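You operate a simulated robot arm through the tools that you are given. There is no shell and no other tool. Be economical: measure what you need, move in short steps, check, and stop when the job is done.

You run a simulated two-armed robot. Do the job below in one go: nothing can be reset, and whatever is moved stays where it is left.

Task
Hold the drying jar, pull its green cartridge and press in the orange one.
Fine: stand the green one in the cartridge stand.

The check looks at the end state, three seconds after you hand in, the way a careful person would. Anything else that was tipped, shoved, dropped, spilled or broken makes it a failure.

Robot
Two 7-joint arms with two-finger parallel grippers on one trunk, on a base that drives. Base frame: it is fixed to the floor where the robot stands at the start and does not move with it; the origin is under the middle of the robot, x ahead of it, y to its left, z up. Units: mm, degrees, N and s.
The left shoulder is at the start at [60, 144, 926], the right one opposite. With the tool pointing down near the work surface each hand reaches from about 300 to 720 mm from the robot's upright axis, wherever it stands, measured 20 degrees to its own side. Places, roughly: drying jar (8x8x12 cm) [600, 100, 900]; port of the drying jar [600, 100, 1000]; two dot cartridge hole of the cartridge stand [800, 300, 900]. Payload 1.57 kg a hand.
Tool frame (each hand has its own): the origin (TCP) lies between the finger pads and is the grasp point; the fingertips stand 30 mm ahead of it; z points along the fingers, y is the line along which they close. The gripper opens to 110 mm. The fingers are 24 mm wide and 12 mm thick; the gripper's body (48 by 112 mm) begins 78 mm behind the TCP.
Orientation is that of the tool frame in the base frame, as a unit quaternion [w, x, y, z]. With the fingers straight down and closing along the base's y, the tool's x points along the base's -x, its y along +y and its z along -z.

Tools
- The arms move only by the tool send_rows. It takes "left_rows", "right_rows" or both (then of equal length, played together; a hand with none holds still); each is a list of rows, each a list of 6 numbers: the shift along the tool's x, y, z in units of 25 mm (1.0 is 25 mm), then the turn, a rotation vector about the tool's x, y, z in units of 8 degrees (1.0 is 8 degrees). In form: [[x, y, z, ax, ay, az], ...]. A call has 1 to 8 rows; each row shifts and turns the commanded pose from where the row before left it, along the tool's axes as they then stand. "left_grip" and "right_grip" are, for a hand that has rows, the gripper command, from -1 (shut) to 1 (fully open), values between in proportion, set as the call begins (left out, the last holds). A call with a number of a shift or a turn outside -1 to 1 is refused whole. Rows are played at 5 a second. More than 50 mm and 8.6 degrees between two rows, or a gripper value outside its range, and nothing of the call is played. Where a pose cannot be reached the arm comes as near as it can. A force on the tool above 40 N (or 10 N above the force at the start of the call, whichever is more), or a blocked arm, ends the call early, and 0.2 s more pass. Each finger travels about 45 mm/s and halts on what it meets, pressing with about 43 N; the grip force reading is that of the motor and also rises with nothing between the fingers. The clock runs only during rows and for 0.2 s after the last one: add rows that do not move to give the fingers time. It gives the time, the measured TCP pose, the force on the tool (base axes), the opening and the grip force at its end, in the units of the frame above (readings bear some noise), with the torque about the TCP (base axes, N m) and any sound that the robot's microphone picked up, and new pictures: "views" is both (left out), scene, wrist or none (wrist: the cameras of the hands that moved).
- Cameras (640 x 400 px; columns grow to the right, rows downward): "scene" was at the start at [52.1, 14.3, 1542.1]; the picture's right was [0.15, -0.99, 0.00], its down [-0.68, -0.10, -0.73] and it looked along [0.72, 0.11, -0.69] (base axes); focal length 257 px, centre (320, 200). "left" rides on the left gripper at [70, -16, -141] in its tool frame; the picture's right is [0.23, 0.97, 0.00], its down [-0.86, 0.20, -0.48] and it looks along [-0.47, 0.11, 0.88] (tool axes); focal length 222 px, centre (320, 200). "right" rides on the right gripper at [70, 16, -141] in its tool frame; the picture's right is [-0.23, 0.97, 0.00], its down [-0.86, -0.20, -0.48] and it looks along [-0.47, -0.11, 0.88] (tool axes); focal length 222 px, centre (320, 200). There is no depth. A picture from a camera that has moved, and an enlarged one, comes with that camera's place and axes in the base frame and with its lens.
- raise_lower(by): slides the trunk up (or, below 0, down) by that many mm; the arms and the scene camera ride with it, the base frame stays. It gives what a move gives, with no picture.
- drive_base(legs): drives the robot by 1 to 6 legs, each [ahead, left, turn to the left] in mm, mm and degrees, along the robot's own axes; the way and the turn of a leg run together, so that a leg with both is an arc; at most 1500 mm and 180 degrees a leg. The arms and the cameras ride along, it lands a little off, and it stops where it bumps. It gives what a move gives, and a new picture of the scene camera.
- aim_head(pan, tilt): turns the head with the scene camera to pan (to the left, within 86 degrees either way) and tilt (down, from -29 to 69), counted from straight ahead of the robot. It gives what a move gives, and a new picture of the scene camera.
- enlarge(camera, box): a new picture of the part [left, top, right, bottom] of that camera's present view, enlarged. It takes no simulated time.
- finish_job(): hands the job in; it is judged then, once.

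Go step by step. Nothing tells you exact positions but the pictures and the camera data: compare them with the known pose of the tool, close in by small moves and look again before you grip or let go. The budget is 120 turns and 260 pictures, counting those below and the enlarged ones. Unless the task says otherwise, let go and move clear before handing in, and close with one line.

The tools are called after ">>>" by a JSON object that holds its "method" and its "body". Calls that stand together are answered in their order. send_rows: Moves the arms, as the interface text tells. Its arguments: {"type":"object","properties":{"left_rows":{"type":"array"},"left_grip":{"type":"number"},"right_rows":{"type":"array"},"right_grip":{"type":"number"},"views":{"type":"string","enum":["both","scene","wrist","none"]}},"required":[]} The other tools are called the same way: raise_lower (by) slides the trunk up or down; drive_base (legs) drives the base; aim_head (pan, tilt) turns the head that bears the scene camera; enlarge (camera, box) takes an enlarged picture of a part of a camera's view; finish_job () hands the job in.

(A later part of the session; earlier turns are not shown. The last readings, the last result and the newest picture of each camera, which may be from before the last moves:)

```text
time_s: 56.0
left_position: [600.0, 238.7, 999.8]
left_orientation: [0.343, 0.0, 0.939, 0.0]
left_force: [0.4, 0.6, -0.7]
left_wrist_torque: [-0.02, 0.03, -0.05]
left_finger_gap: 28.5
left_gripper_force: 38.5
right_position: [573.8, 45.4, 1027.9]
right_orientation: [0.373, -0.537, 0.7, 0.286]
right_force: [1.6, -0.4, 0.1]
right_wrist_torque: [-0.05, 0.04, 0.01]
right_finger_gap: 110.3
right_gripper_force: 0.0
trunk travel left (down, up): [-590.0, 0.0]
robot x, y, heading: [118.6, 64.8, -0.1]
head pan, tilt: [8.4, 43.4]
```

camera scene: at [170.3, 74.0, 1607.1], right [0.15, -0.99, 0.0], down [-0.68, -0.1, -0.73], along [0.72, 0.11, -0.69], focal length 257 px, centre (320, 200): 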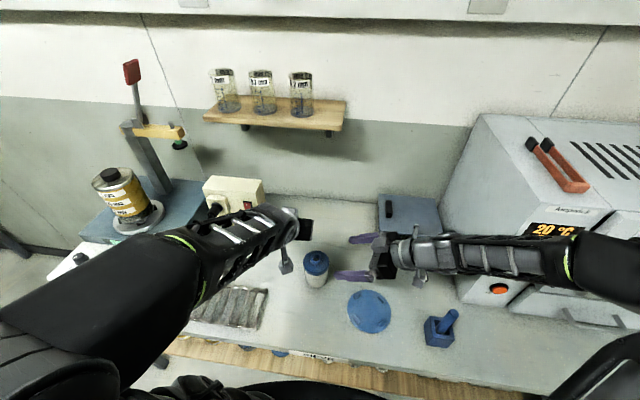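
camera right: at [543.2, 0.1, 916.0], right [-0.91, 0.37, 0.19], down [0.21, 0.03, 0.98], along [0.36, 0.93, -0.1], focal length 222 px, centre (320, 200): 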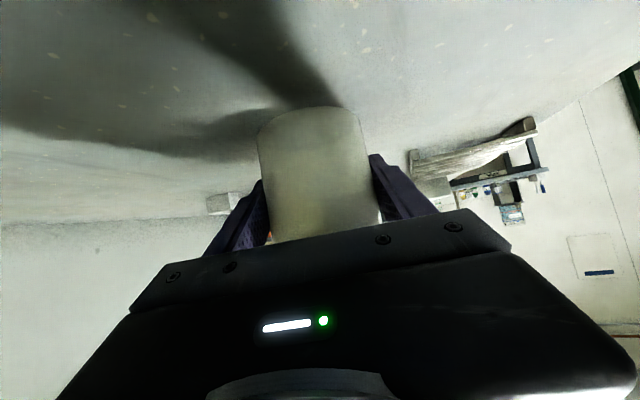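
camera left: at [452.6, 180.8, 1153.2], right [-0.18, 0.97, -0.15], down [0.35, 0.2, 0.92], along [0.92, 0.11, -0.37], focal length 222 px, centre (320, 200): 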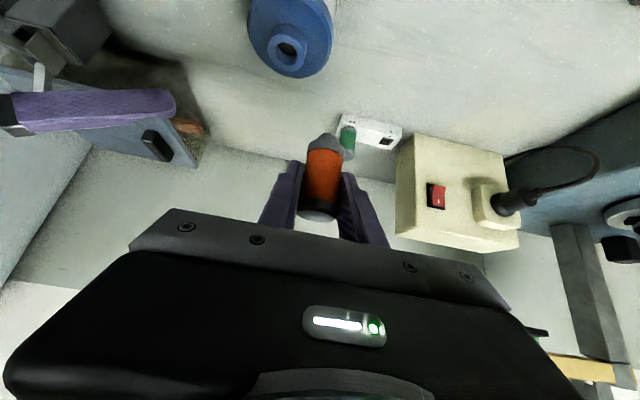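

It works. Now I'll raise the left hand again and bring the right hand down to its pre-grasp point beside the jar.

>>> {"method": "send_rows", "body": {"left_rows": [[-0.58, 0, -0.69, 0, 0, 0], [-0.58, 0, -0.69, 0, 0, 0], [-0.58, 0, -0.69, 0, 0, 0], [-0.58, 0, -0.69, 0, 0, 0]], "right_rows": [[0.705, 0.02, 0.436, 0, 0, 0], [0.705, 0.02, 0.436, 0, 0, 0], [0.705, 0.02, 0.436, 0, 0, 0], [0, 0, 0, 0, 0, 0]]}}

>>> {"method": "enlarge", "body": {"camera": "scene", "box": [270, 210, 414, 300]}}

```text
time_s: 57.0
left_position: [599.1, 239.7, 1089.8]
left_orientation: [0.343, -0.001, 0.939, 0.0]
left_force: [-0.3, -1.3, -0.1]
left_wrist_torque: [-0.02, 0.0, 0.01]
left_finger_gap: 28.7
left_gripper_force: 38.9
right_position: [571.2, 42.5, 965.4]
right_orientation: [0.373, -0.538, 0.7, 0.286]
right_force: [-0.2, 0.8, 0.0]
right_wrist_torque: [-0.01, 0.02, -0.03]
right_finger_gap: 109.9
right_gripper_force: 0.1
trunk travel left (down, up): [-590.0, 0.0]
robot x, y, heading: [120.1, 56.9, -0.1]
head pan, tilt: [8.4, 43.4]
camera scene: at [170.6, 74.7, 1607.0], right [0.15, -0.99, 0.0], down [-0.68, -0.1, -0.73], along [0.72, 0.11, -0.69], focal length 257 px, centre (320, 200)
camera right: at [514.1, -104.2, 987.1], right [-0.91, 0.37, 0.19], down [0.21, 0.03, 0.98], along [0.36, 0.93, -0.1], focal length 222 px, centre (320, 200)
camera left: at [453.8, 222.2, 1153.6], right [-0.17, 0.97, -0.15], down [0.35, 0.2, 0.92], along [0.92, 0.11, -0.37], focal length 222 px, centre (320, 200)
```

scene: 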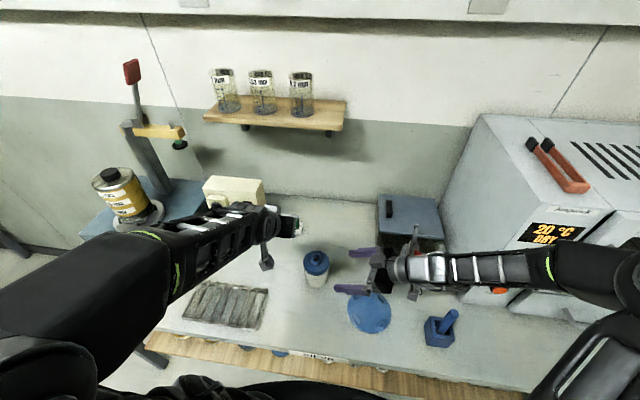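
right: 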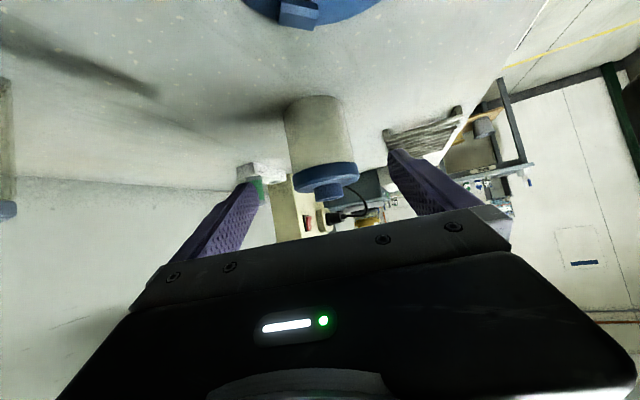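
left: 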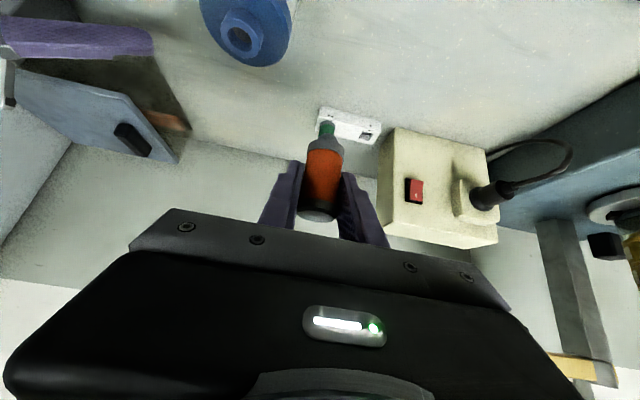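

```text
4.44 times, centred on (342, 255) of scene
camera zoom: at [170.6, 74.7, 1607.0], right [0.15, -0.99, 0.0], down [-0.68, -0.1, -0.73], along [0.72, 0.11, -0.69], focal length 1142 px, centre (222, -44)
```

zoom: 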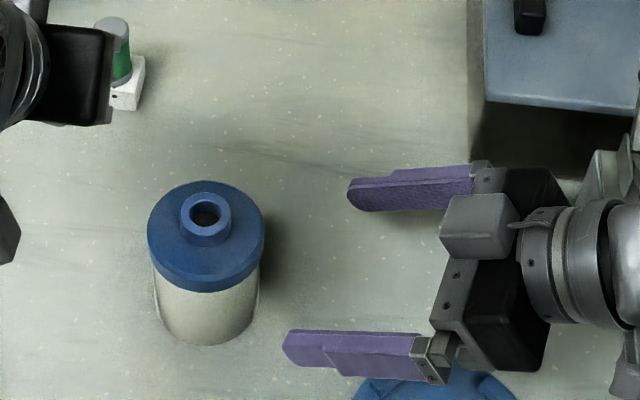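

The jar is unmoved, with the port at about [598–600, 148.5]. I'll advance the right hand and close on the jar.

>>> {"method": "send_rows", "body": {"right_rows": [[0, 0, 0.86, 0, 0, 0], [0, 0, 0.86, 0, 0, 0], [0, 0, 0.86, 0, 0, 0], [0, 0, 0.86, 0, 0, 0], [0, 0, 0.86, 0, 0, 0], [0, 0, 0.86, 0, 0, 0]], "views": "none"}}

>>> {"method": "send_rows", "body": {"right_rows": [[0, 0, 0, 0, 0, 0], [0, 0, 0, 0, 0, 0], [0, 0, 0, 0, 0, 0], [0, 0, 0, 0, 0, 0], [0, 0, 0, 0, 0, 0], [0, 0, 0, 0, 0, 0]], "right_grip": -1, "views": "scene"}}

>>> {"method": "enlarge", "body": {"camera": "scene", "box": [270, 210, 414, 300]}}

```text
time_s: 58.4
left_position: [600.6, 238.5, 1090.2]
left_orientation: [0.343, 0.0, 0.939, 0.0]
left_force: [-0.5, 0.5, -0.5]
left_wrist_torque: [0.03, 0.0, 0.01]
left_finger_gap: 28.3
left_gripper_force: 38.0
right_position: [599.7, 146.9, 894.7]
right_orientation: [0.372, -0.537, 0.701, 0.286]
right_force: [0.2, 0.6, 0.6]
right_wrist_torque: [0.01, 0.01, 0.01]
right_finger_gap: 110.0
right_gripper_force: 0.0
trunk travel left (down, up): [-590.0, 0.0]
robot x, y, heading: [117.2, 59.1, 0.1]
head pan, tilt: [8.4, 43.4]
```

```text
time_s: 59.8
left_position: [599.7, 239.1, 1090.4]
left_orientation: [0.343, -0.001, 0.939, 0.0]
left_force: [0.2, -0.1, -0.3]
left_wrist_torque: [0.0, -0.01, 0.0]
left_finger_gap: 28.4
left_gripper_force: 38.1
right_position: [599.5, 148.0, 895.2]
right_orientation: [0.373, -0.537, 0.701, 0.285]
right_force: [0.7, 0.8, -1.1]
right_wrist_torque: [0.02, -0.07, 0.01]
right_finger_gap: 75.1
right_gripper_force: 42.6
trunk travel left (down, up): [-590.0, 0.0]
robot x, y, heading: [115.6, 56.3, -0.2]
head pan, tilt: [8.4, 43.4]
camera scene: at [171.4, 74.7, 1607.0], right [0.15, -0.99, 0.0], down [-0.68, -0.1, -0.73], along [0.72, 0.11, -0.69], focal length 257 px, centre (320, 200)
```

scene: 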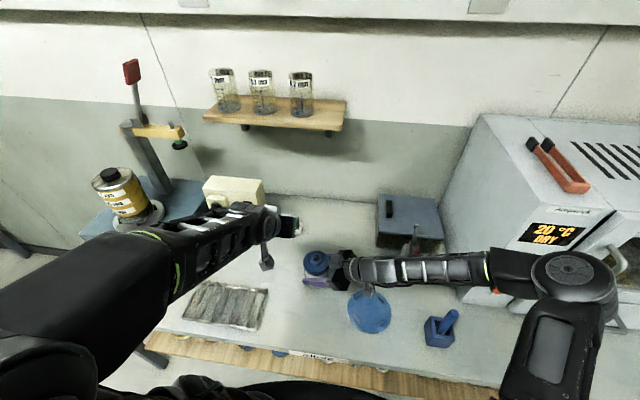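

```text
4.44 times, centred on (342, 255) of scene
camera zoom: at [171.4, 74.7, 1607.0], right [0.15, -0.99, 0.0], down [-0.68, -0.1, -0.73], along [0.72, 0.11, -0.69], focal length 1142 px, centre (222, -44)
```

zoom: 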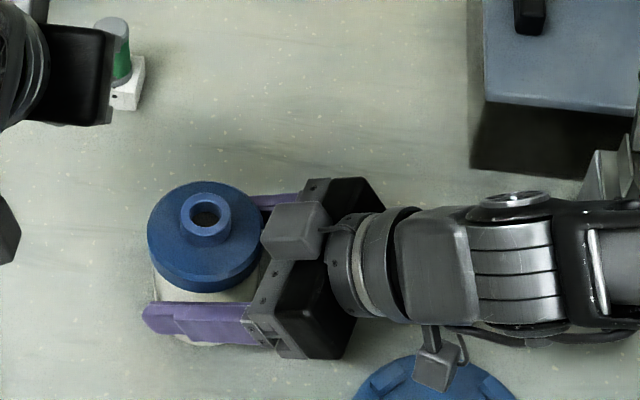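

The jar is held again at 75 mm with no shift. I'll bring the orange cartridge over the port and check alignment.

>>> {"method": "send_rows", "body": {"left_rows": [[0, -0.91, 0, 0, 0, 0], [0, -0.91, 0, 0, 0, 0], [0, -0.91, 0, 0, 0, 0], [0, -0.91, 0, 0, 0, 0], [0, 0, 0, 0, 0, 0]], "views": "wrist"}}

>>> {"method": "enlarge", "body": {"camera": "scene", "box": [270, 210, 366, 270]}}

>>> {"method": "enlarge", "body": {"camera": "left", "box": [260, 60, 388, 220]}}

```text
time_s: 61.0
left_position: [598.6, 148.5, 1089.9]
left_orientation: [0.343, -0.001, 0.939, 0.0]
left_force: [-0.3, -0.5, -0.2]
left_wrist_torque: [-0.01, -0.01, -0.04]
left_finger_gap: 28.4
left_gripper_force: 38.6
right_position: [599.2, 146.4, 895.5]
right_orientation: [0.373, -0.537, 0.7, 0.286]
right_force: [0.2, -0.3, 1.3]
right_wrist_torque: [0.01, -0.07, -0.03]
right_finger_gap: 75.0
right_gripper_force: 43.0
trunk travel left (down, up): [-590.0, 0.0]
robot x, y, heading: [118.0, 59.8, 0.1]
head pan, tilt: [8.4, 43.4]
camera left: at [454.5, 130.8, 1153.2], right [-0.17, 0.97, -0.15], down [0.35, 0.2, 0.92], along [0.92, 0.11, -0.37], focal length 222 px, centre (320, 200)
```

left: 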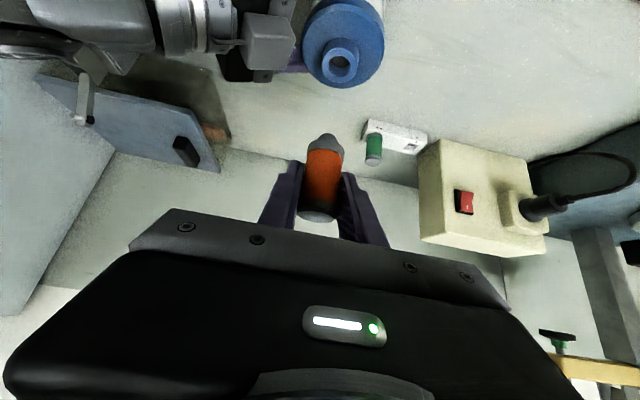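

```text
6.67 times, centred on (318, 240) of scene
camera zoom: at [171.3, 74.6, 1607.0], right [0.15, -0.99, 0.0], down [-0.68, -0.1, -0.73], along [0.72, 0.11, -0.69], focal length 1713 px, centre (333, -67)
```

zoom: 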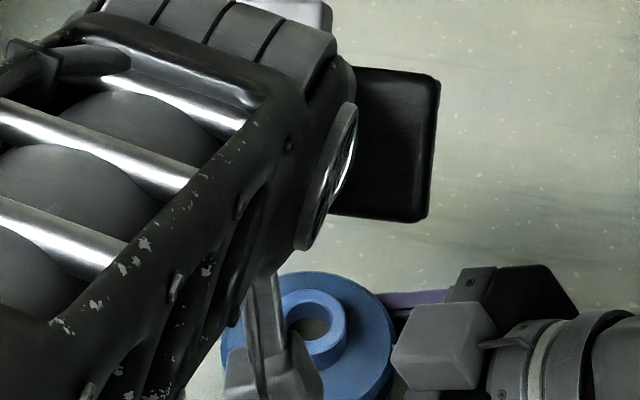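

```text
2.50 times, centred on (324, 140) of left
camera zoom: at [454.5, 130.8, 1153.2], right [-0.17, 0.97, -0.15], down [0.35, 0.2, 0.92], along [0.92, 0.11, -0.37], focal length 555 px, centre (310, 350)
```

zoom: 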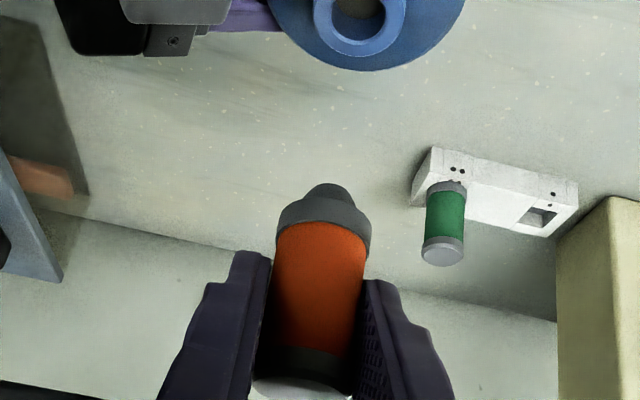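

The forearm blocks the scene view, but the left wrist camera shows both. I'll lower to about 10 mm above entry and compare nose and port there.

>>> {"method": "send_rows", "body": {"left_rows": [[0.6, 0.03, 0.715, 0, 0, 0], [0.6, 0, 0.715, 0, 0, 0], [0.55, 0, 0.655, 0, 0, 0], [0, 0, 0, 0, 0, 0]], "views": "wrist"}}

>>> {"method": "enlarge", "body": {"camera": "left", "box": [260, 80, 388, 160]}}

>>> {"method": "enlarge", "body": {"camera": "scene", "box": [280, 220, 360, 270]}}

```text
time_s: 62.0
left_position: [600.0, 148.6, 1021.1]
left_orientation: [0.342, 0.0, 0.94, 0.0]
left_force: [0.2, -0.8, -0.8]
left_wrist_torque: [-0.03, 0.0, -0.02]
left_finger_gap: 28.5
left_gripper_force: 38.6
right_position: [599.8, 147.6, 895.3]
right_orientation: [0.372, -0.538, 0.701, 0.286]
right_force: [0.0, 0.2, -0.4]
right_wrist_torque: [0.0, -0.08, -0.03]
right_finger_gap: 75.4
right_gripper_force: 42.4
trunk travel left (down, up): [-590.0, 0.0]
robot x, y, heading: [119.0, 60.0, -0.2]
head pan, tilt: [8.4, 43.4]
camera left: at [455.1, 131.5, 1085.4], right [-0.17, 0.97, -0.15], down [0.35, 0.2, 0.92], along [0.92, 0.11, -0.37], focal length 222 px, centre (320, 200)
```

left: 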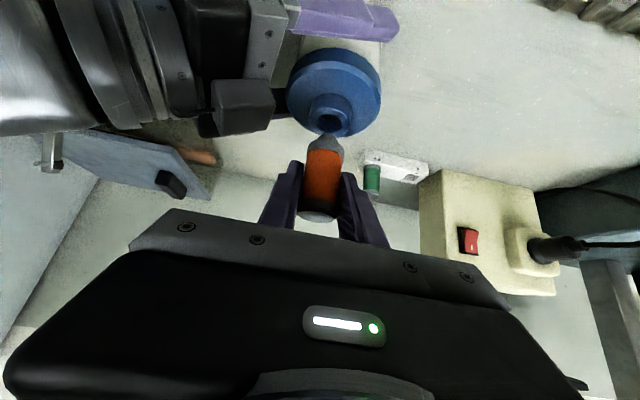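

```text
5.00 times, centred on (324, 120) of left
camera zoom: at [455.1, 131.5, 1085.4], right [-0.17, 0.97, -0.15], down [0.35, 0.2, 0.92], along [0.92, 0.11, -0.37], focal length 1111 px, centre (300, 600)
```

zoom: 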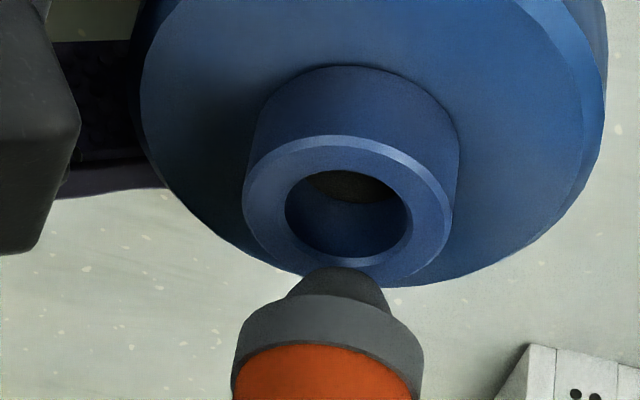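

```text
8.00 times, centred on (320, 245) of scene
camera zoom: at [171.4, 74.5, 1607.0], right [0.15, -0.99, 0.0], down [-0.68, -0.1, -0.73], along [0.72, 0.11, -0.69], focal length 2055 px, centre (320, -160)
```

zoom: 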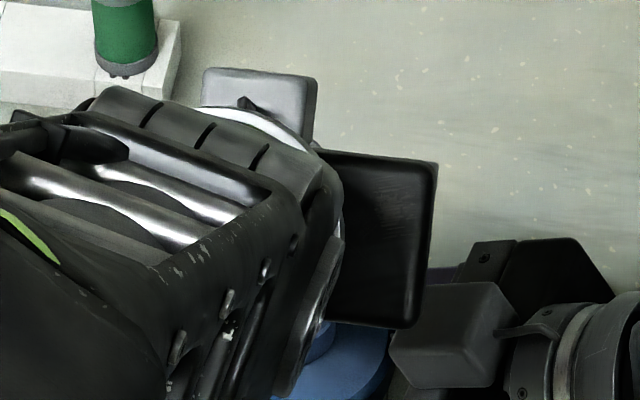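

In y the nose is within about 1 mm of the port. In x it sits roughly 5 mm too far forward. I'll shift −5 mm in x, lower 6 mm and look again.

>>> {"method": "send_rows", "body": {"left_rows": [[0.153, -0.02, -0.129, 0, 0, 0], [0.154, 0, 0.184, 0, 0, 0], [0, 0, 0, 0, 0, 0]], "views": "none"}}

>>> {"method": "enlarge", "body": {"camera": "left", "box": [260, 80, 388, 160]}}

>>> {"method": "enlarge", "body": {"camera": "right", "box": [160, 150, 480, 350]}}

```text
time_s: 62.8
left_position: [593.7, 148.1, 1016.3]
left_orientation: [0.343, 0.001, 0.939, -0.001]
left_force: [0.2, 0.9, -0.7]
left_wrist_torque: [0.01, 0.01, 0.02]
left_finger_gap: 28.0
left_gripper_force: 38.1
right_position: [598.8, 147.3, 895.5]
right_orientation: [0.373, -0.538, 0.7, 0.286]
right_force: [-0.7, -0.1, -0.7]
right_wrist_torque: [-0.01, -0.01, -0.03]
right_finger_gap: 75.0
right_gripper_force: 43.2
trunk travel left (down, up): [-590.0, 0.0]
robot x, y, heading: [118.5, 59.3, 0.1]
head pan, tilt: [8.4, 43.4]
```

```text
5.00 times, centred on (324, 120) of left
camera zoom: at [449.5, 131.0, 1079.6], right [-0.17, 0.97, -0.15], down [0.35, 0.2, 0.92], along [0.92, 0.11, -0.37], focal length 1111 px, centre (300, 600)
```

zoom: 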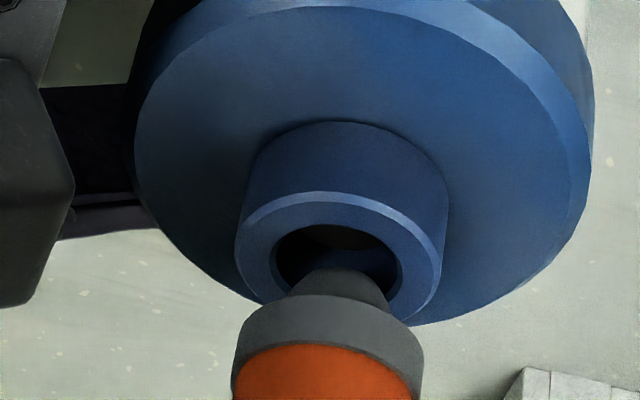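

```text
2.00 times, centred on (320, 250) of right
camera zoom: at [542.9, -0.4, 916.3], right [-0.91, 0.37, 0.19], down [0.21, 0.03, 0.98], along [0.36, 0.93, -0.1], focal length 444 px, centre (320, 100)
```

zoom: 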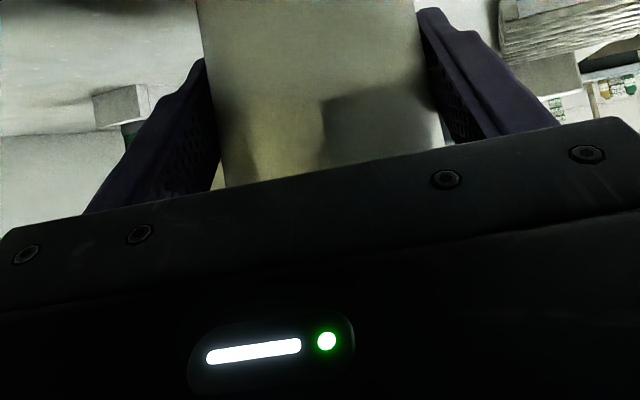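

The nose and port now agree within about 1 mm. I'll lower slowly and watch the force.

>>> {"method": "send_rows", "body": {"left_rows": [[0.077, -0.02, 0.092, 0, 0, 0], [0.077, 0, 0.092, 0, 0, 0], [0, 0, 0, 0, 0, 0]], "views": "none"}}

>>> {"method": "enlarge", "body": {"camera": "left", "box": [260, 80, 388, 160]}}

```text
time_s: 63.6
left_position: [594.7, 148.0, 1009.4]
left_orientation: [0.342, 0.0, 0.94, 0.0]
left_force: [-1.1, -0.8, 0.4]
left_wrist_torque: [-0.01, 0.0, -0.02]
left_finger_gap: 28.6
left_gripper_force: 38.8
right_position: [600.2, 147.2, 896.4]
right_orientation: [0.373, -0.537, 0.701, 0.285]
right_force: [-0.8, 0.4, 0.1]
right_wrist_torque: [0.02, -0.04, -0.02]
right_finger_gap: 75.2
right_gripper_force: 43.6
trunk travel left (down, up): [-590.0, 0.0]
robot x, y, heading: [119.9, 57.9, -0.1]
head pan, tilt: [8.4, 43.4]
```

```text
5.00 times, centred on (324, 120) of left
camera zoom: at [450.0, 131.0, 1073.3], right [-0.17, 0.97, -0.15], down [0.35, 0.2, 0.92], along [0.92, 0.11, -0.37], focal length 1111 px, centre (300, 600)
```

zoom: 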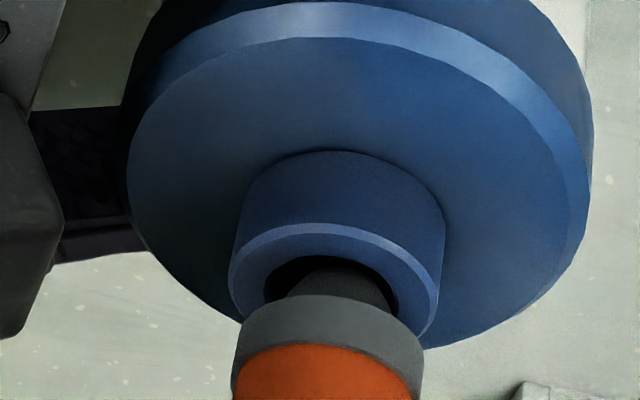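

The nose is entering. I'll trim y by −1.4 mm and continue down.

>>> {"method": "send_rows", "body": {"left_rows": [[0, -0.055, 0, 0, 0, 0], [0.052, 0, 0.061, 0, 0, 0], [0.052, 0, 0.061, 0, 0, 0], [0, 0, 0, 0, 0, 0]], "views": "none"}}

>>> {"method": "enlarge", "body": {"camera": "left", "box": [260, 80, 388, 160]}}

```text
time_s: 64.6
left_position: [594.8, 146.9, 1008.2]
left_orientation: [0.343, 0.0, 0.939, 0.0]
left_force: [0.9, 0.5, -1.0]
left_wrist_torque: [0.0, 0.0, 0.01]
left_finger_gap: 28.6
left_gripper_force: 38.7
right_position: [598.9, 146.4, 896.2]
right_orientation: [0.372, -0.538, 0.7, 0.286]
right_force: [-0.6, 0.1, -0.8]
right_wrist_torque: [0.02, -0.02, -0.03]
right_finger_gap: 75.2
right_gripper_force: 43.0
trunk travel left (down, up): [-590.0, 0.0]
robot x, y, heading: [120.4, 58.1, -0.2]
head pan, tilt: [8.4, 43.4]
```

```text
5.00 times, centred on (324, 120) of left
camera zoom: at [449.9, 129.0, 1069.9], right [-0.17, 0.97, -0.15], down [0.35, 0.2, 0.92], along [0.92, 0.11, -0.37], focal length 1111 px, centre (300, 600)
```

zoom: 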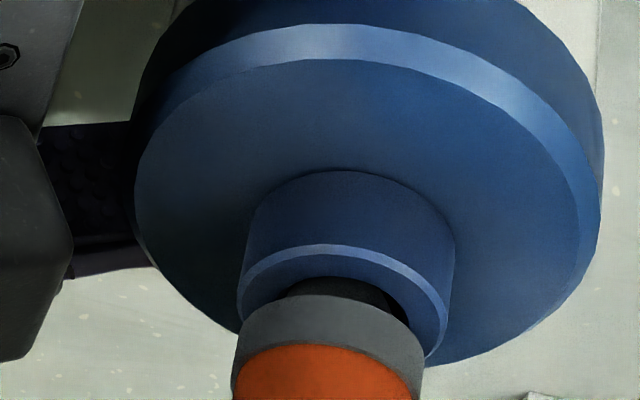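

>>> {"method": "send_rows", "body": {"left_rows": [[0.052, 0.01, 0.061, 0, 0, 0], [0.052, 0, 0.061, 0, 0, 0], [0, 0, 0, 0, 0, 0]], "views": "none"}}

>>> {"method": "enlarge", "body": {"camera": "left", "box": [260, 80, 388, 160]}}

```text
time_s: 65.4
left_position: [595.1, 146.5, 1002.6]
left_orientation: [0.343, 0.0, 0.939, 0.0]
left_force: [0.1, 0.6, -0.7]
left_wrist_torque: [-0.02, -0.01, 0.01]
left_finger_gap: 28.5
left_gripper_force: 38.9
right_position: [598.7, 147.3, 896.1]
right_orientation: [0.372, -0.538, 0.7, 0.286]
right_force: [0.8, 1.1, 0.4]
right_wrist_torque: [0.05, -0.06, 0.0]
right_finger_gap: 75.2
right_gripper_force: 43.0
trunk travel left (down, up): [-590.0, 0.0]
robot x, y, heading: [114.2, 58.7, 0.1]
head pan, tilt: [8.4, 43.4]
```

```text
5.00 times, centred on (324, 120) of left
camera zoom: at [449.4, 129.2, 1065.4], right [-0.17, 0.97, -0.15], down [0.35, 0.2, 0.92], along [0.92, 0.11, -0.37], focal length 1111 px, centre (300, 600)
```

zoom: 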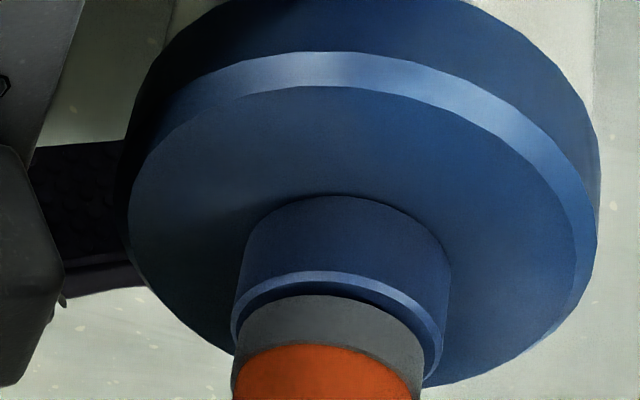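

It's nearly seated with no side force. I'll continue until it presses.

>>> {"method": "send_rows", "body": {"left_rows": [[0.039, 0, 0.046, 0, 0, 0], [0.039, 0, 0.046, 0, 0, 0], [0.026, 0, 0.031, 0, 0, 0], [0, 0, 0, 0, 0, 0]], "views": "none"}}

>>> {"method": "enlarge", "body": {"camera": "left", "box": [260, 80, 388, 160]}}

```text
time_s: 66.4
left_position: [594.9, 147.3, 1000.3]
left_orientation: [0.345, 0.001, 0.939, -0.002]
left_force: [-9.4, -1.4, 30.6]
left_wrist_torque: [-0.23, -0.06, -0.08]
left_finger_gap: 28.6
left_gripper_force: 38.4
right_position: [599.3, 146.3, 895.6]
right_orientation: [0.372, -0.537, 0.701, 0.285]
right_force: [11.9, 4.4, -9.3]
right_wrist_torque: [0.03, 0.93, -0.32]
right_finger_gap: 75.2
right_gripper_force: 43.0
trunk travel left (down, up): [-590.0, 0.0]
robot x, y, heading: [118.8, 60.1, 0.0]
head pan, tilt: [8.4, 43.4]
```

```text
5.00 times, centred on (324, 120) of left
camera zoom: at [449.8, 129.0, 1062.8], right [-0.17, 0.97, -0.15], down [0.34, 0.2, 0.92], along [0.92, 0.11, -0.37], focal length 1111 px, centre (300, 600)
```

zoom: 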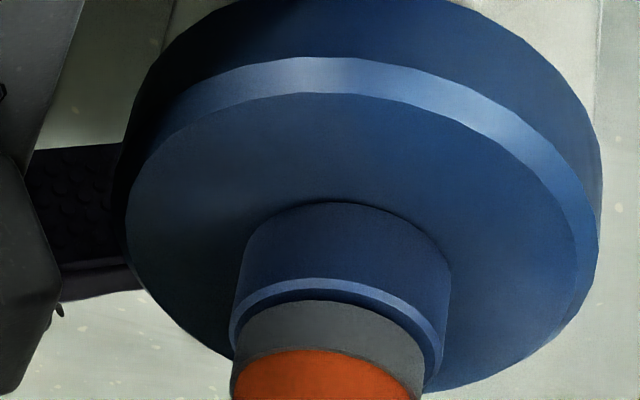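

It shows 30 N of contact with some side load in x. I'll trim −1.2 mm in x and press slightly further.

>>> {"method": "send_rows", "body": {"left_rows": [[0.037, 0, -0.031, 0, 0, 0], [0, 0, 0, 0, 0, 0]], "views": "none"}}

>>> {"method": "enlarge", "body": {"camera": "scene", "box": [270, 215, 366, 275]}}

```text
time_s: 67.0
left_position: [592.6, 146.2, 999.9]
left_orientation: [0.344, 0.0, 0.939, 0.0]
left_force: [5.8, 5.0, 21.9]
left_wrist_torque: [0.27, -0.61, 0.0]
left_finger_gap: 28.3
left_gripper_force: 38.9
right_position: [599.4, 146.4, 895.3]
right_orientation: [0.372, -0.538, 0.7, 0.286]
right_force: [2.7, -5.6, -2.0]
right_wrist_torque: [-0.08, -0.02, 0.16]
right_finger_gap: 75.0
right_gripper_force: 42.8
trunk travel left (down, up): [-590.0, 0.0]
robot x, y, heading: [115.5, 58.2, 0.3]
head pan, tilt: [8.4, 43.4]
```

```text
6.67 times, centred on (318, 245) of scene
camera zoom: at [171.3, 74.0, 1607.1], right [0.15, -0.99, 0.0], down [-0.68, -0.1, -0.73], along [0.72, 0.11, -0.69], focal length 1713 px, centre (333, -100)
```

zoom: 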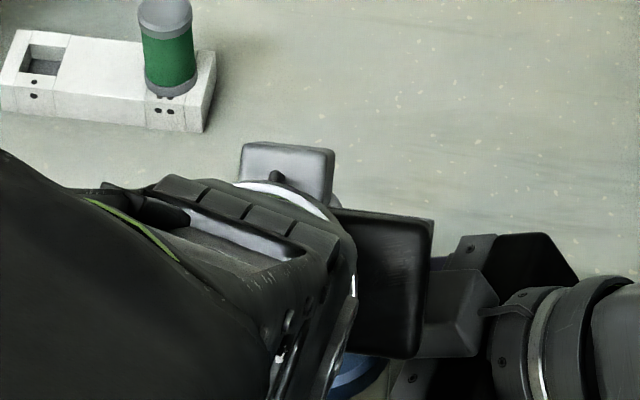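

>>> {"method": "send_rows", "body": {"left_rows": [[-0.015, 0.025, 0.013, 0, 0, 0], [0.026, 0, 0.031, 0, 0, 0], [0.026, 0, 0.031, 0, 0, 0], [0, 0, 0, 0, 0, 0]], "views": "none"}}

>>> {"method": "enlarge", "body": {"camera": "left", "box": [260, 80, 388, 160]}}

```text
time_s: 68.0
left_position: [594.0, 146.5, 997.2]
left_orientation: [0.344, 0.0, 0.939, -0.001]
left_force: [-0.1, -1.5, 27.7]
left_wrist_torque: [-0.18, -0.17, -0.09]
left_finger_gap: 28.4
left_gripper_force: 38.1
right_position: [598.8, 146.7, 896.0]
right_orientation: [0.373, -0.537, 0.7, 0.286]
right_force: [4.1, -1.2, -6.3]
right_wrist_torque: [-0.55, 0.05, -0.06]
right_finger_gap: 75.0
right_gripper_force: 42.7
trunk travel left (down, up): [-590.0, 0.0]
robot x, y, heading: [121.5, 57.9, 0.0]
head pan, tilt: [8.4, 43.4]
```

```text
5.00 times, centred on (324, 120) of left
camera zoom: at [449.1, 129.0, 1060.5], right [-0.17, 0.97, -0.15], down [0.34, 0.2, 0.92], along [0.92, 0.11, -0.37], focal length 1111 px, centre (300, 600)
```

zoom: 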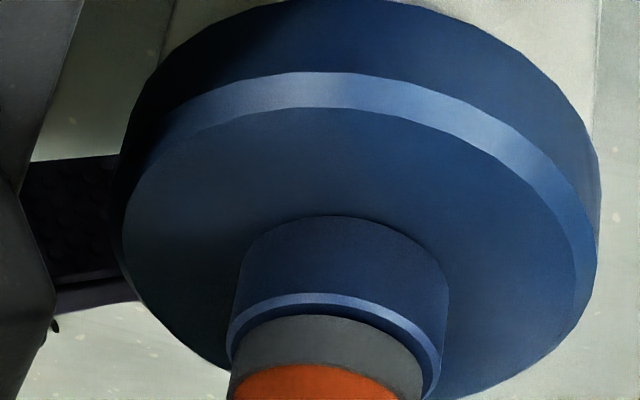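

The cartridge now slips in the grip rather than moving further, so it's probably seated or needs a firmer push from above. I'll release it, back off and inspect.

>>> {"method": "send_rows", "body": {"left_rows": [[-0.052, 0, -0.061, 0, 0, 0], [0, 0, 0, 0, 0, 0]], "views": "none"}}

>>> {"method": "send_rows", "body": {"left_rows": [[0, 0, 0, 0, 0, 0], [0, 0, 0, 0, 0, 0], [0, 0, 0, 0, 0, 0]], "left_grip": -0.1, "views": "none"}}

>>> {"method": "send_rows", "body": {"left_rows": [[0, 0, -0.8, 0, 0, 0], [0, 0, -0.8, 0, 0, 0], [0, 0, -0.8, 0, 0, 0], [0, 0.8, -0.8, 0, 0, 0], [0, 0.8, -0.8, 0, 0, 0], [0, 1, 0, 0, 0, 0], [0, 1, 0, 0, 0, 0]]}}

>>> {"method": "enlarge", "body": {"camera": "scene", "box": [280, 220, 360, 290]}}

```text
time_s: 68.6
left_position: [592.7, 147.9, 998.8]
left_orientation: [0.341, -0.001, 0.94, 0.001]
left_force: [11.0, 3.2, -1.6]
left_wrist_torque: [0.25, -0.54, 0.03]
left_finger_gap: 28.3
left_gripper_force: 38.1
right_position: [598.1, 147.9, 896.7]
right_orientation: [0.372, -0.538, 0.699, 0.289]
right_force: [-10.8, -3.3, 0.5]
right_wrist_torque: [0.11, -0.57, -0.02]
right_finger_gap: 74.9
right_gripper_force: 43.0
trunk travel left (down, up): [-590.0, 0.0]
robot x, y, heading: [117.7, 61.4, 0.0]
head pan, tilt: [8.4, 43.4]
```

```text
time_s: 69.4
left_position: [593.7, 146.0, 998.9]
left_orientation: [0.342, 0.0, 0.94, 0.0]
left_force: [-0.7, -0.2, -0.1]
left_wrist_torque: [0.03, 0.03, 0.04]
left_finger_gap: 49.3
left_gripper_force: 0.1
right_position: [600.0, 146.9, 895.9]
right_orientation: [0.373, -0.537, 0.701, 0.285]
right_force: [1.2, -0.4, 0.2]
right_wrist_torque: [-0.09, -0.02, 0.03]
right_finger_gap: 75.0
right_gripper_force: 42.9
trunk travel left (down, up): [-590.0, 0.0]
robot x, y, heading: [119.9, 62.2, 0.2]
head pan, tilt: [8.4, 43.4]
```

```text
time_s: 71.0
left_position: [550.9, 229.6, 1087.7]
left_orientation: [0.342, 0.0, 0.94, 0.0]
left_force: [-0.1, 0.5, -0.3]
left_wrist_torque: [-0.01, 0.02, 0.03]
left_finger_gap: 49.4
left_gripper_force: 0.0
left hand out of reach, approached as far as the arm can: row 4, 5, 6, 7
right_position: [599.6, 147.0, 896.5]
right_orientation: [0.372, -0.537, 0.701, 0.286]
right_force: [0.9, 1.2, 0.1]
right_wrist_torque: [0.09, -0.08, 0.02]
right_finger_gap: 75.2
right_gripper_force: 43.3
trunk travel left (down, up): [-590.0, 0.0]
robot x, y, heading: [117.7, 61.4, 0.0]
head pan, tilt: [8.4, 43.4]
camera scene: at [171.3, 74.8, 1607.0], right [0.15, -0.99, 0.0], down [-0.68, -0.1, -0.73], along [0.72, 0.11, -0.69], focal length 257 px, centre (320, 200)
camera left: at [406.2, 212.2, 1151.3], right [-0.17, 0.97, -0.15], down [0.35, 0.2, 0.92], along [0.92, 0.11, -0.37], focal length 222 px, centre (320, 200)
```

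scene: 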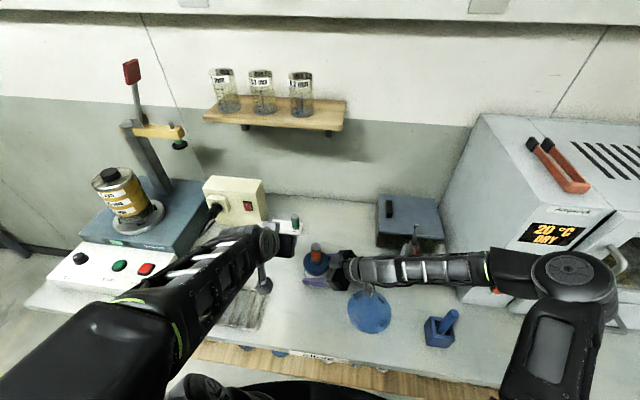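
left: 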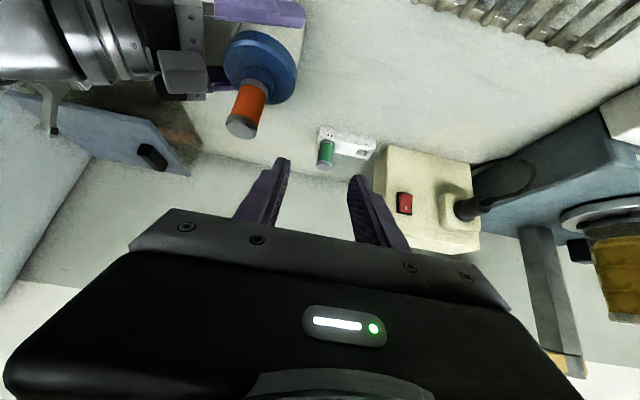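

```text
5.71 times, centred on (320, 255) of scene
camera zoom: at [171.3, 74.8, 1607.0], right [0.15, -0.99, 0.0], down [-0.68, -0.1, -0.73], along [0.72, 0.11, -0.69], focal length 1468 px, centre (320, -114)
```

zoom: 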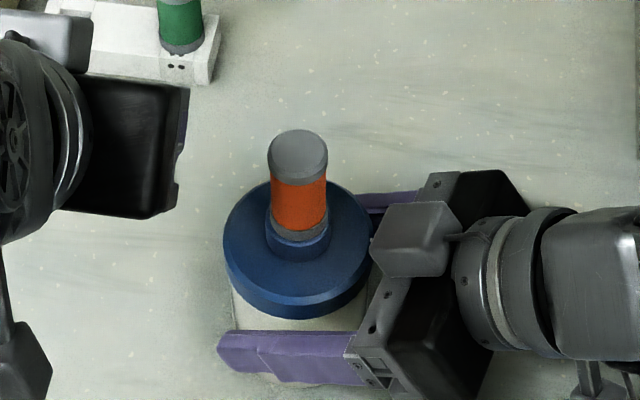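

>>> {"method": "enlarge", "body": {"camera": "scene", "box": [296, 235, 336, 270]}}

>>> {"method": "enlarge", "body": {"camera": "left", "box": [210, 20, 306, 150]}}

```text
11.43 times, centred on (316, 252) of scene
camera zoom: at [171.3, 74.8, 1607.0], right [0.15, -0.99, 0.0], down [-0.68, -0.1, -0.73], along [0.72, 0.11, -0.69], focal length 2936 px, centre (366, -400)
```

zoom: 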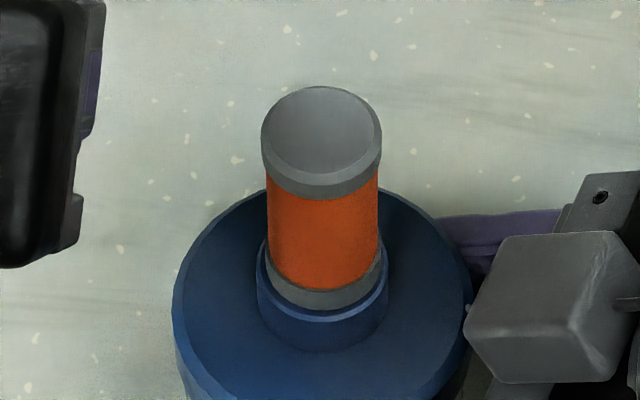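

```text
3.08 times, centred on (258, 85) of left
camera zoom: at [406.2, 212.2, 1151.3], right [-0.17, 0.97, -0.15], down [0.35, 0.2, 0.92], along [0.92, 0.11, -0.37], focal length 684 px, centre (511, 554)
```

zoom: 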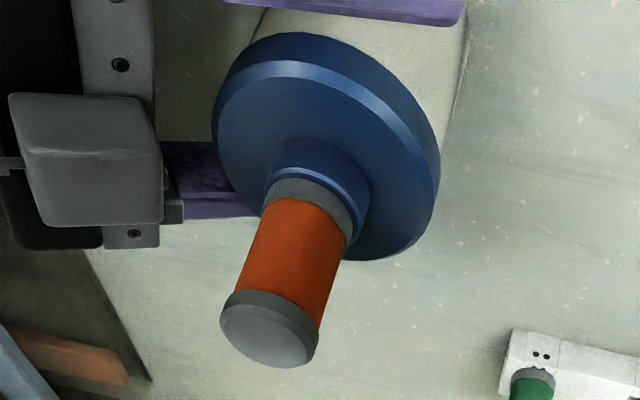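

The orange cartridge looks flush on the collar and upright. To be sure, I'll straighten the left hand, close it, and press once from straight above.

>>> {"method": "send_rows", "body": {"left_rows": [[0, 0, 0, 0, 1, 0], [0, 0, 0, 0, 1, 0], [0, 0, 0, 0, 1, 0], [0, 0, 0, 0, 1, 0], [0, 0, 0, 0, 1, 0], [-0.98, 0, 0, 0, 0, 0], [-0.98, 0, 0, 0, 0, 0]], "left_grip": -1, "views": "none"}}

>>> {"method": "send_rows", "body": {"left_rows": [[0, -0.8, 0, 0, 0, 0], [0, -0.8, 0, 0, 0, 0], [0, -0.8, 0, 0, 0, 0], [0, -0.8, 0, 0, 0, 0], [0, 0, 0, 0, 0, 0]]}}

>>> {"method": "enlarge", "body": {"camera": "scene", "box": [280, 210, 360, 270]}}

```text
time_s: 72.6
left_position: [600.4, 229.6, 1089.1]
left_orientation: [0.001, 0.0, 1.0, 0.0]
left_force: [0.1, -0.1, -0.1]
left_wrist_torque: [0.04, 0.01, -0.02]
left_finger_gap: 0.0
left_gripper_force: 21.3
right_position: [600.0, 147.0, 895.3]
right_orientation: [0.372, -0.538, 0.7, 0.287]
right_force: [0.7, 1.1, -0.8]
right_wrist_torque: [0.06, 0.05, -0.01]
right_finger_gap: 74.9
right_gripper_force: 42.9
trunk travel left (down, up): [-590.0, 0.0]
robot x, y, heading: [116.0, 61.3, -0.1]
head pan, tilt: [8.4, 43.4]
```

```text
time_s: 73.8
left_position: [599.6, 150.1, 1088.7]
left_orientation: [0.001, -0.001, 1.0, 0.0]
left_force: [0.2, -0.6, 0.5]
left_wrist_torque: [0.0, 0.02, -0.02]
left_finger_gap: 0.0
left_gripper_force: 21.2
right_position: [598.4, 146.1, 894.0]
right_orientation: [0.373, -0.537, 0.7, 0.286]
right_force: [0.4, 0.5, 1.0]
right_wrist_torque: [0.01, -0.05, -0.08]
right_finger_gap: 74.8
right_gripper_force: 43.0
trunk travel left (down, up): [-590.0, 0.0]
robot x, y, heading: [119.3, 59.6, 0.0]
head pan, tilt: [8.4, 43.4]
camera scene: at [171.3, 74.5, 1607.0], right [0.15, -0.99, 0.0], down [-0.68, -0.1, -0.73], along [0.72, 0.11, -0.69], focal length 257 px, centre (320, 200)
camera left: at [529.4, 132.2, 1229.4], right [-0.23, 0.97, 0.0], down [0.85, 0.2, 0.48], along [0.47, 0.11, -0.88], focal length 222 px, centre (320, 200)
```

scene: 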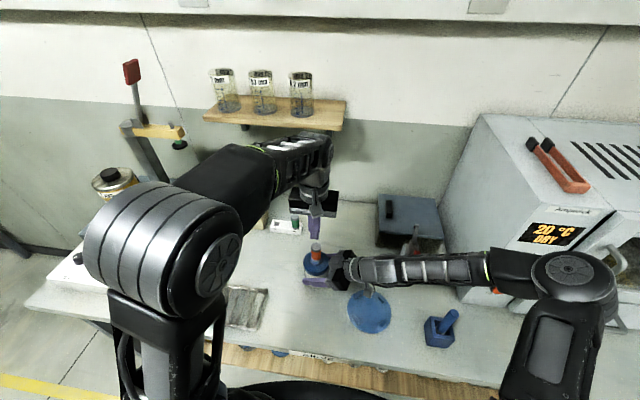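
left: 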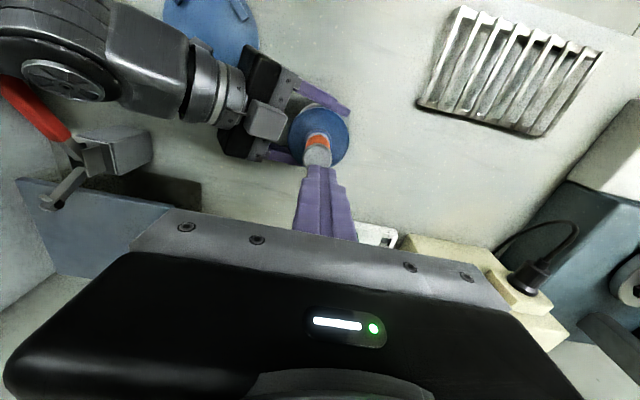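

```text
6.67 times, centred on (320, 240) of scene
camera zoom: at [171.3, 74.5, 1607.0], right [0.15, -0.99, 0.0], down [-0.68, -0.1, -0.73], along [0.72, 0.11, -0.69], focal length 1713 px, centre (320, -67)
```

zoom: 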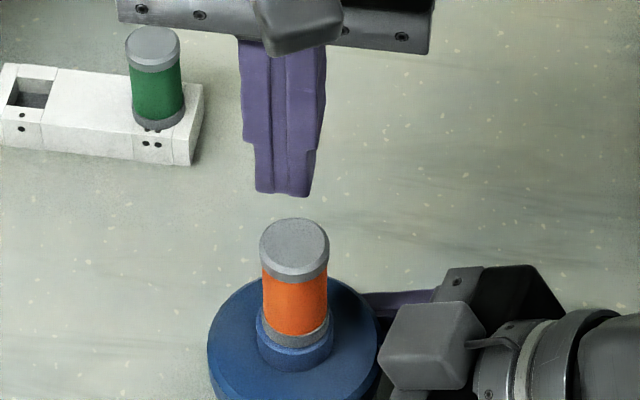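

The closed fingertips are above the cap. I'll shift −2.5 mm in y, come down and press gently.

>>> {"method": "send_rows", "body": {"left_rows": [[0, -0.1, 0.7, 0, 0, 0], [0, 0, 0.7, 0, 0, 0], [0, 0, 0.12, 0, 0, 0], [0, 0, 0.08, 0, 0, 0], [0, 0, 0.08, 0, 0, 0]], "views": "none"}}

>>> {"method": "enlarge", "body": {"camera": "scene", "box": [280, 210, 360, 270]}}

```text
time_s: 75.0
left_position: [599.5, 145.9, 1048.8]
left_orientation: [0.001, 0.0, 1.0, -0.001]
left_force: [-5.3, -0.6, 22.1]
left_wrist_torque: [-0.04, 0.26, -0.06]
left_finger_gap: 0.0
left_gripper_force: 21.6
right_position: [598.7, 146.7, 895.5]
right_orientation: [0.372, -0.537, 0.701, 0.285]
right_force: [7.1, 6.1, -4.2]
right_wrist_torque: [0.47, 0.2, 0.03]
right_finger_gap: 74.9
right_gripper_force: 43.0
trunk travel left (down, up): [-590.0, 0.0]
robot x, y, heading: [119.9, 61.4, -0.1]
head pan, tilt: [8.4, 43.4]
```

```text
6.67 times, centred on (320, 240) of scene
camera zoom: at [170.3, 74.9, 1607.3], right [0.15, -0.99, 0.0], down [-0.68, -0.1, -0.73], along [0.72, 0.11, -0.69], focal length 1713 px, centre (320, -67)
```

zoom: 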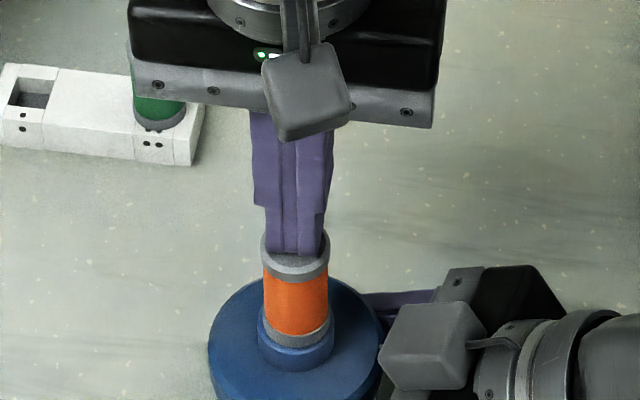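

Contact is at 22 N. I'll press a little more, up to just under the limit.

>>> {"method": "send_rows", "body": {"left_rows": [[0, 0, 0.05, 0, 0, 0], [0, 0, 0.05, 0, 0, 0], [0, 0, 0, 0, 0, 0]], "views": "none"}}

```text
time_s: 75.5
left_position: [600.1, 147.2, 1047.5]
left_orientation: [0.003, 0.001, 1.0, -0.002]
left_force: [-4.0, 1.3, 11.9]
left_wrist_torque: [0.04, 0.21, -0.06]
left_finger_gap: 0.1
left_gripper_force: 21.1
right_position: [600.1, 146.6, 894.2]
right_orientation: [0.373, -0.537, 0.701, 0.286]
right_force: [0.8, -0.9, 2.9]
right_wrist_torque: [-0.05, 0.31, 0.08]
right_finger_gap: 75.0
right_gripper_force: 42.8
trunk travel left (down, up): [-590.0, 0.0]
robot x, y, heading: [117.0, 58.7, -0.1]
head pan, tilt: [8.4, 43.4]
stopped in row 2 (left hand): the force on the tool passed its limit (the readings are from after the stop); the commanded pose is now the measured one
```

>>> {"method": "send_rows", "body": {"left_rows": [[0, 0, 0.05, 0, 0, 0], [0, 0, 0.05, 0, 0, 0], [0, 0, 0.05, 0, 0, 0], [0, 0, 0, 0, 0, 0]], "views": "none"}}

>>> {"method": "enlarge", "body": {"camera": "scene", "box": [280, 210, 360, 270]}}

```text
time_s: 76.2
left_position: [600.3, 146.1, 1049.1]
left_orientation: [0.004, 0.0, 1.0, -0.003]
left_force: [-5.5, 3.9, 13.6]
left_wrist_torque: [0.13, 0.29, -0.08]
left_finger_gap: 0.0
left_gripper_force: 21.4
right_position: [599.6, 146.8, 895.3]
right_orientation: [0.373, -0.535, 0.703, 0.285]
right_force: [-0.7, -3.0, 6.7]
right_wrist_torque: [-0.05, 0.45, -0.02]
right_finger_gap: 75.1
right_gripper_force: 42.4
trunk travel left (down, up): [-590.0, 0.0]
robot x, y, heading: [119.2, 58.1, 0.2]
head pan, tilt: [8.4, 43.4]
stopped in row 3 (left hand): the force on the tool passed its limit (the readings are from after the stop); the commanded pose is now the measured one
```

```text
6.67 times, centred on (320, 240) of scene
camera zoom: at [168.9, 74.4, 1607.1], right [0.15, -0.99, 0.0], down [-0.68, -0.1, -0.73], along [0.72, 0.11, -0.69], focal length 1713 px, centre (320, -67)
```

zoom: 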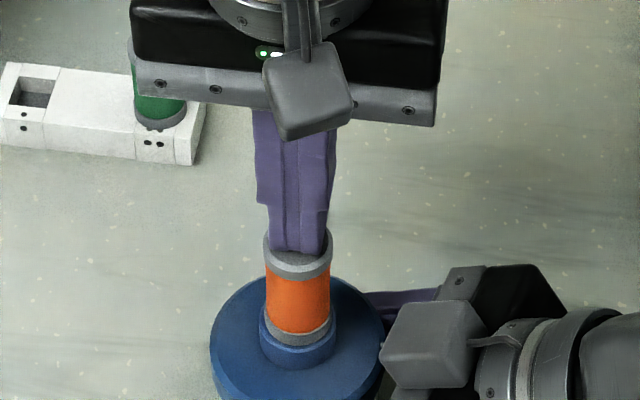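

It's a hard stop: 40 N does not move it, and the cap height (~1018) matches where the green one sat. I'll lift the left hand away, then release the jar and withdraw the right hand.

>>> {"method": "send_rows", "body": {"left_rows": [[0, 0, -0.6, 0, 0, 0], [0, 0, -0.8, 0, 0, 0], [0, 0.8, -0.2, 0, 0, 0], [0, 1, 0, 0, 0, 0], [0, 1, 0, 0, 0, 0], [0, 1, 0, 0, 0, 0]], "views": "none"}}

>>> {"method": "send_rows", "body": {"right_rows": [[0, 0, 0, 0, 0, 0], [0, 0, 0, 0, 0, 0], [0, 0, 0, 0, 0, 0], [0, 0, 0, 0, 0, 0], [0, 0, 0, 0, 0, 0]], "right_grip": 1, "views": "none"}}

>>> {"method": "send_rows", "body": {"right_rows": [[0, 0, -0.8, 0, 0, 0], [0, 0, -0.85, 0, 0, 0], [0, 0, -0.85, 0, 0, 0], [0, 0, -0.85, 0, 0, 0], [0, 0, -0.85, 0, 0, 0], [-0.8, 0, -0.85, 0, 0, 0], [-0.8, 0, 0, 0, 0, 0]], "views": "scene"}}

>>> {"method": "enlarge", "body": {"camera": "scene", "box": [260, 200, 372, 290]}}

```text
time_s: 77.6
left_position: [601.8, 240.2, 1086.3]
left_orientation: [0.003, 0.001, 1.0, -0.002]
left_force: [0.1, 1.2, -0.2]
left_wrist_torque: [0.01, -0.03, -0.01]
left_finger_gap: 0.2
left_gripper_force: 20.9
right_position: [600.3, 146.3, 895.0]
right_orientation: [0.372, -0.536, 0.702, 0.286]
right_force: [-5.2, 2.6, 14.8]
right_wrist_torque: [0.13, -0.3, -0.04]
right_finger_gap: 75.1
right_gripper_force: 43.0
trunk travel left (down, up): [-590.0, 0.0]
robot x, y, heading: [120.2, 58.2, 0.2]
head pan, tilt: [8.4, 43.4]
```

```text
time_s: 78.8
left_position: [602.3, 240.6, 1086.0]
left_orientation: [0.004, 0.001, 1.0, -0.002]
left_force: [-0.3, 0.6, 0.8]
left_wrist_torque: [-0.03, 0.02, -0.01]
left_finger_gap: 0.0
left_gripper_force: 21.5
right_position: [601.0, 145.5, 894.4]
right_orientation: [0.372, -0.535, 0.702, 0.286]
right_force: [0.1, -0.2, 0.8]
right_wrist_torque: [-0.01, -0.02, 0.01]
right_finger_gap: 110.0
right_gripper_force: 0.1
trunk travel left (down, up): [-590.0, 0.0]
robot x, y, heading: [119.2, 58.9, -0.1]
head pan, tilt: [8.4, 43.4]
```

```text
time_s: 80.4
left_position: [601.9, 240.2, 1086.0]
left_orientation: [0.003, 0.0, 1.0, -0.003]
left_force: [-0.3, -0.5, 0.7]
left_wrist_torque: [-0.01, -0.01, 0.01]
left_finger_gap: 0.1
left_gripper_force: 21.2
right_position: [580.1, 65.3, 997.9]
right_orientation: [0.372, -0.535, 0.703, 0.285]
right_force: [0.0, 0.3, -0.1]
right_wrist_torque: [0.05, 0.01, -0.04]
right_finger_gap: 110.1
right_gripper_force: 0.0
trunk travel left (down, up): [-590.0, 0.0]
robot x, y, heading: [120.9, 62.7, 0.0]
head pan, tilt: [8.4, 43.4]
camera scene: at [171.6, 75.2, 1607.0], right [0.15, -0.99, 0.0], down [-0.68, -0.1, -0.73], along [0.72, 0.11, -0.69], focal length 257 px, centre (320, 200)
```

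scene: 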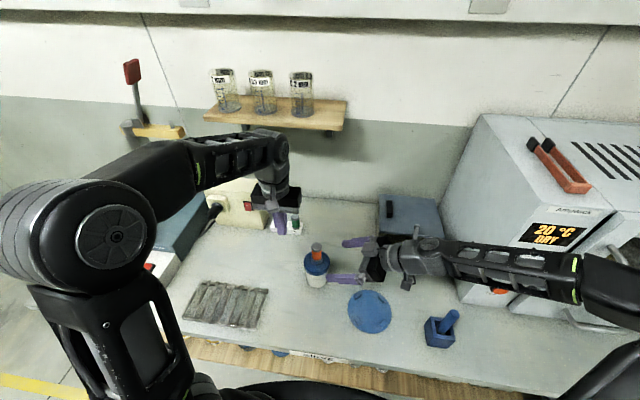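

```text
4.44 times, centred on (316, 245) of scene
camera zoom: at [171.6, 75.2, 1607.0], right [0.15, -0.99, 0.0], down [-0.68, -0.1, -0.73], along [0.72, 0.11, -0.69], focal length 1142 px, centre (338, 0)
```

zoom: 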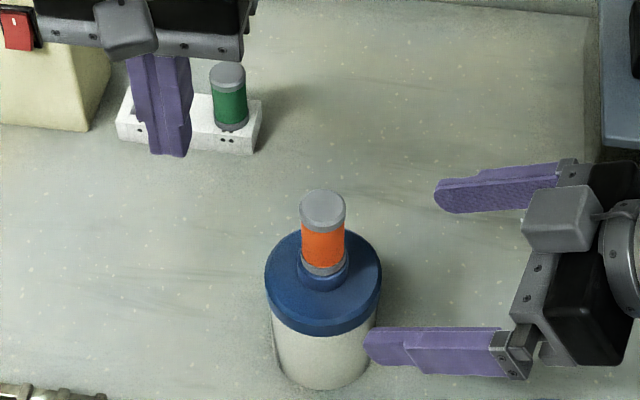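

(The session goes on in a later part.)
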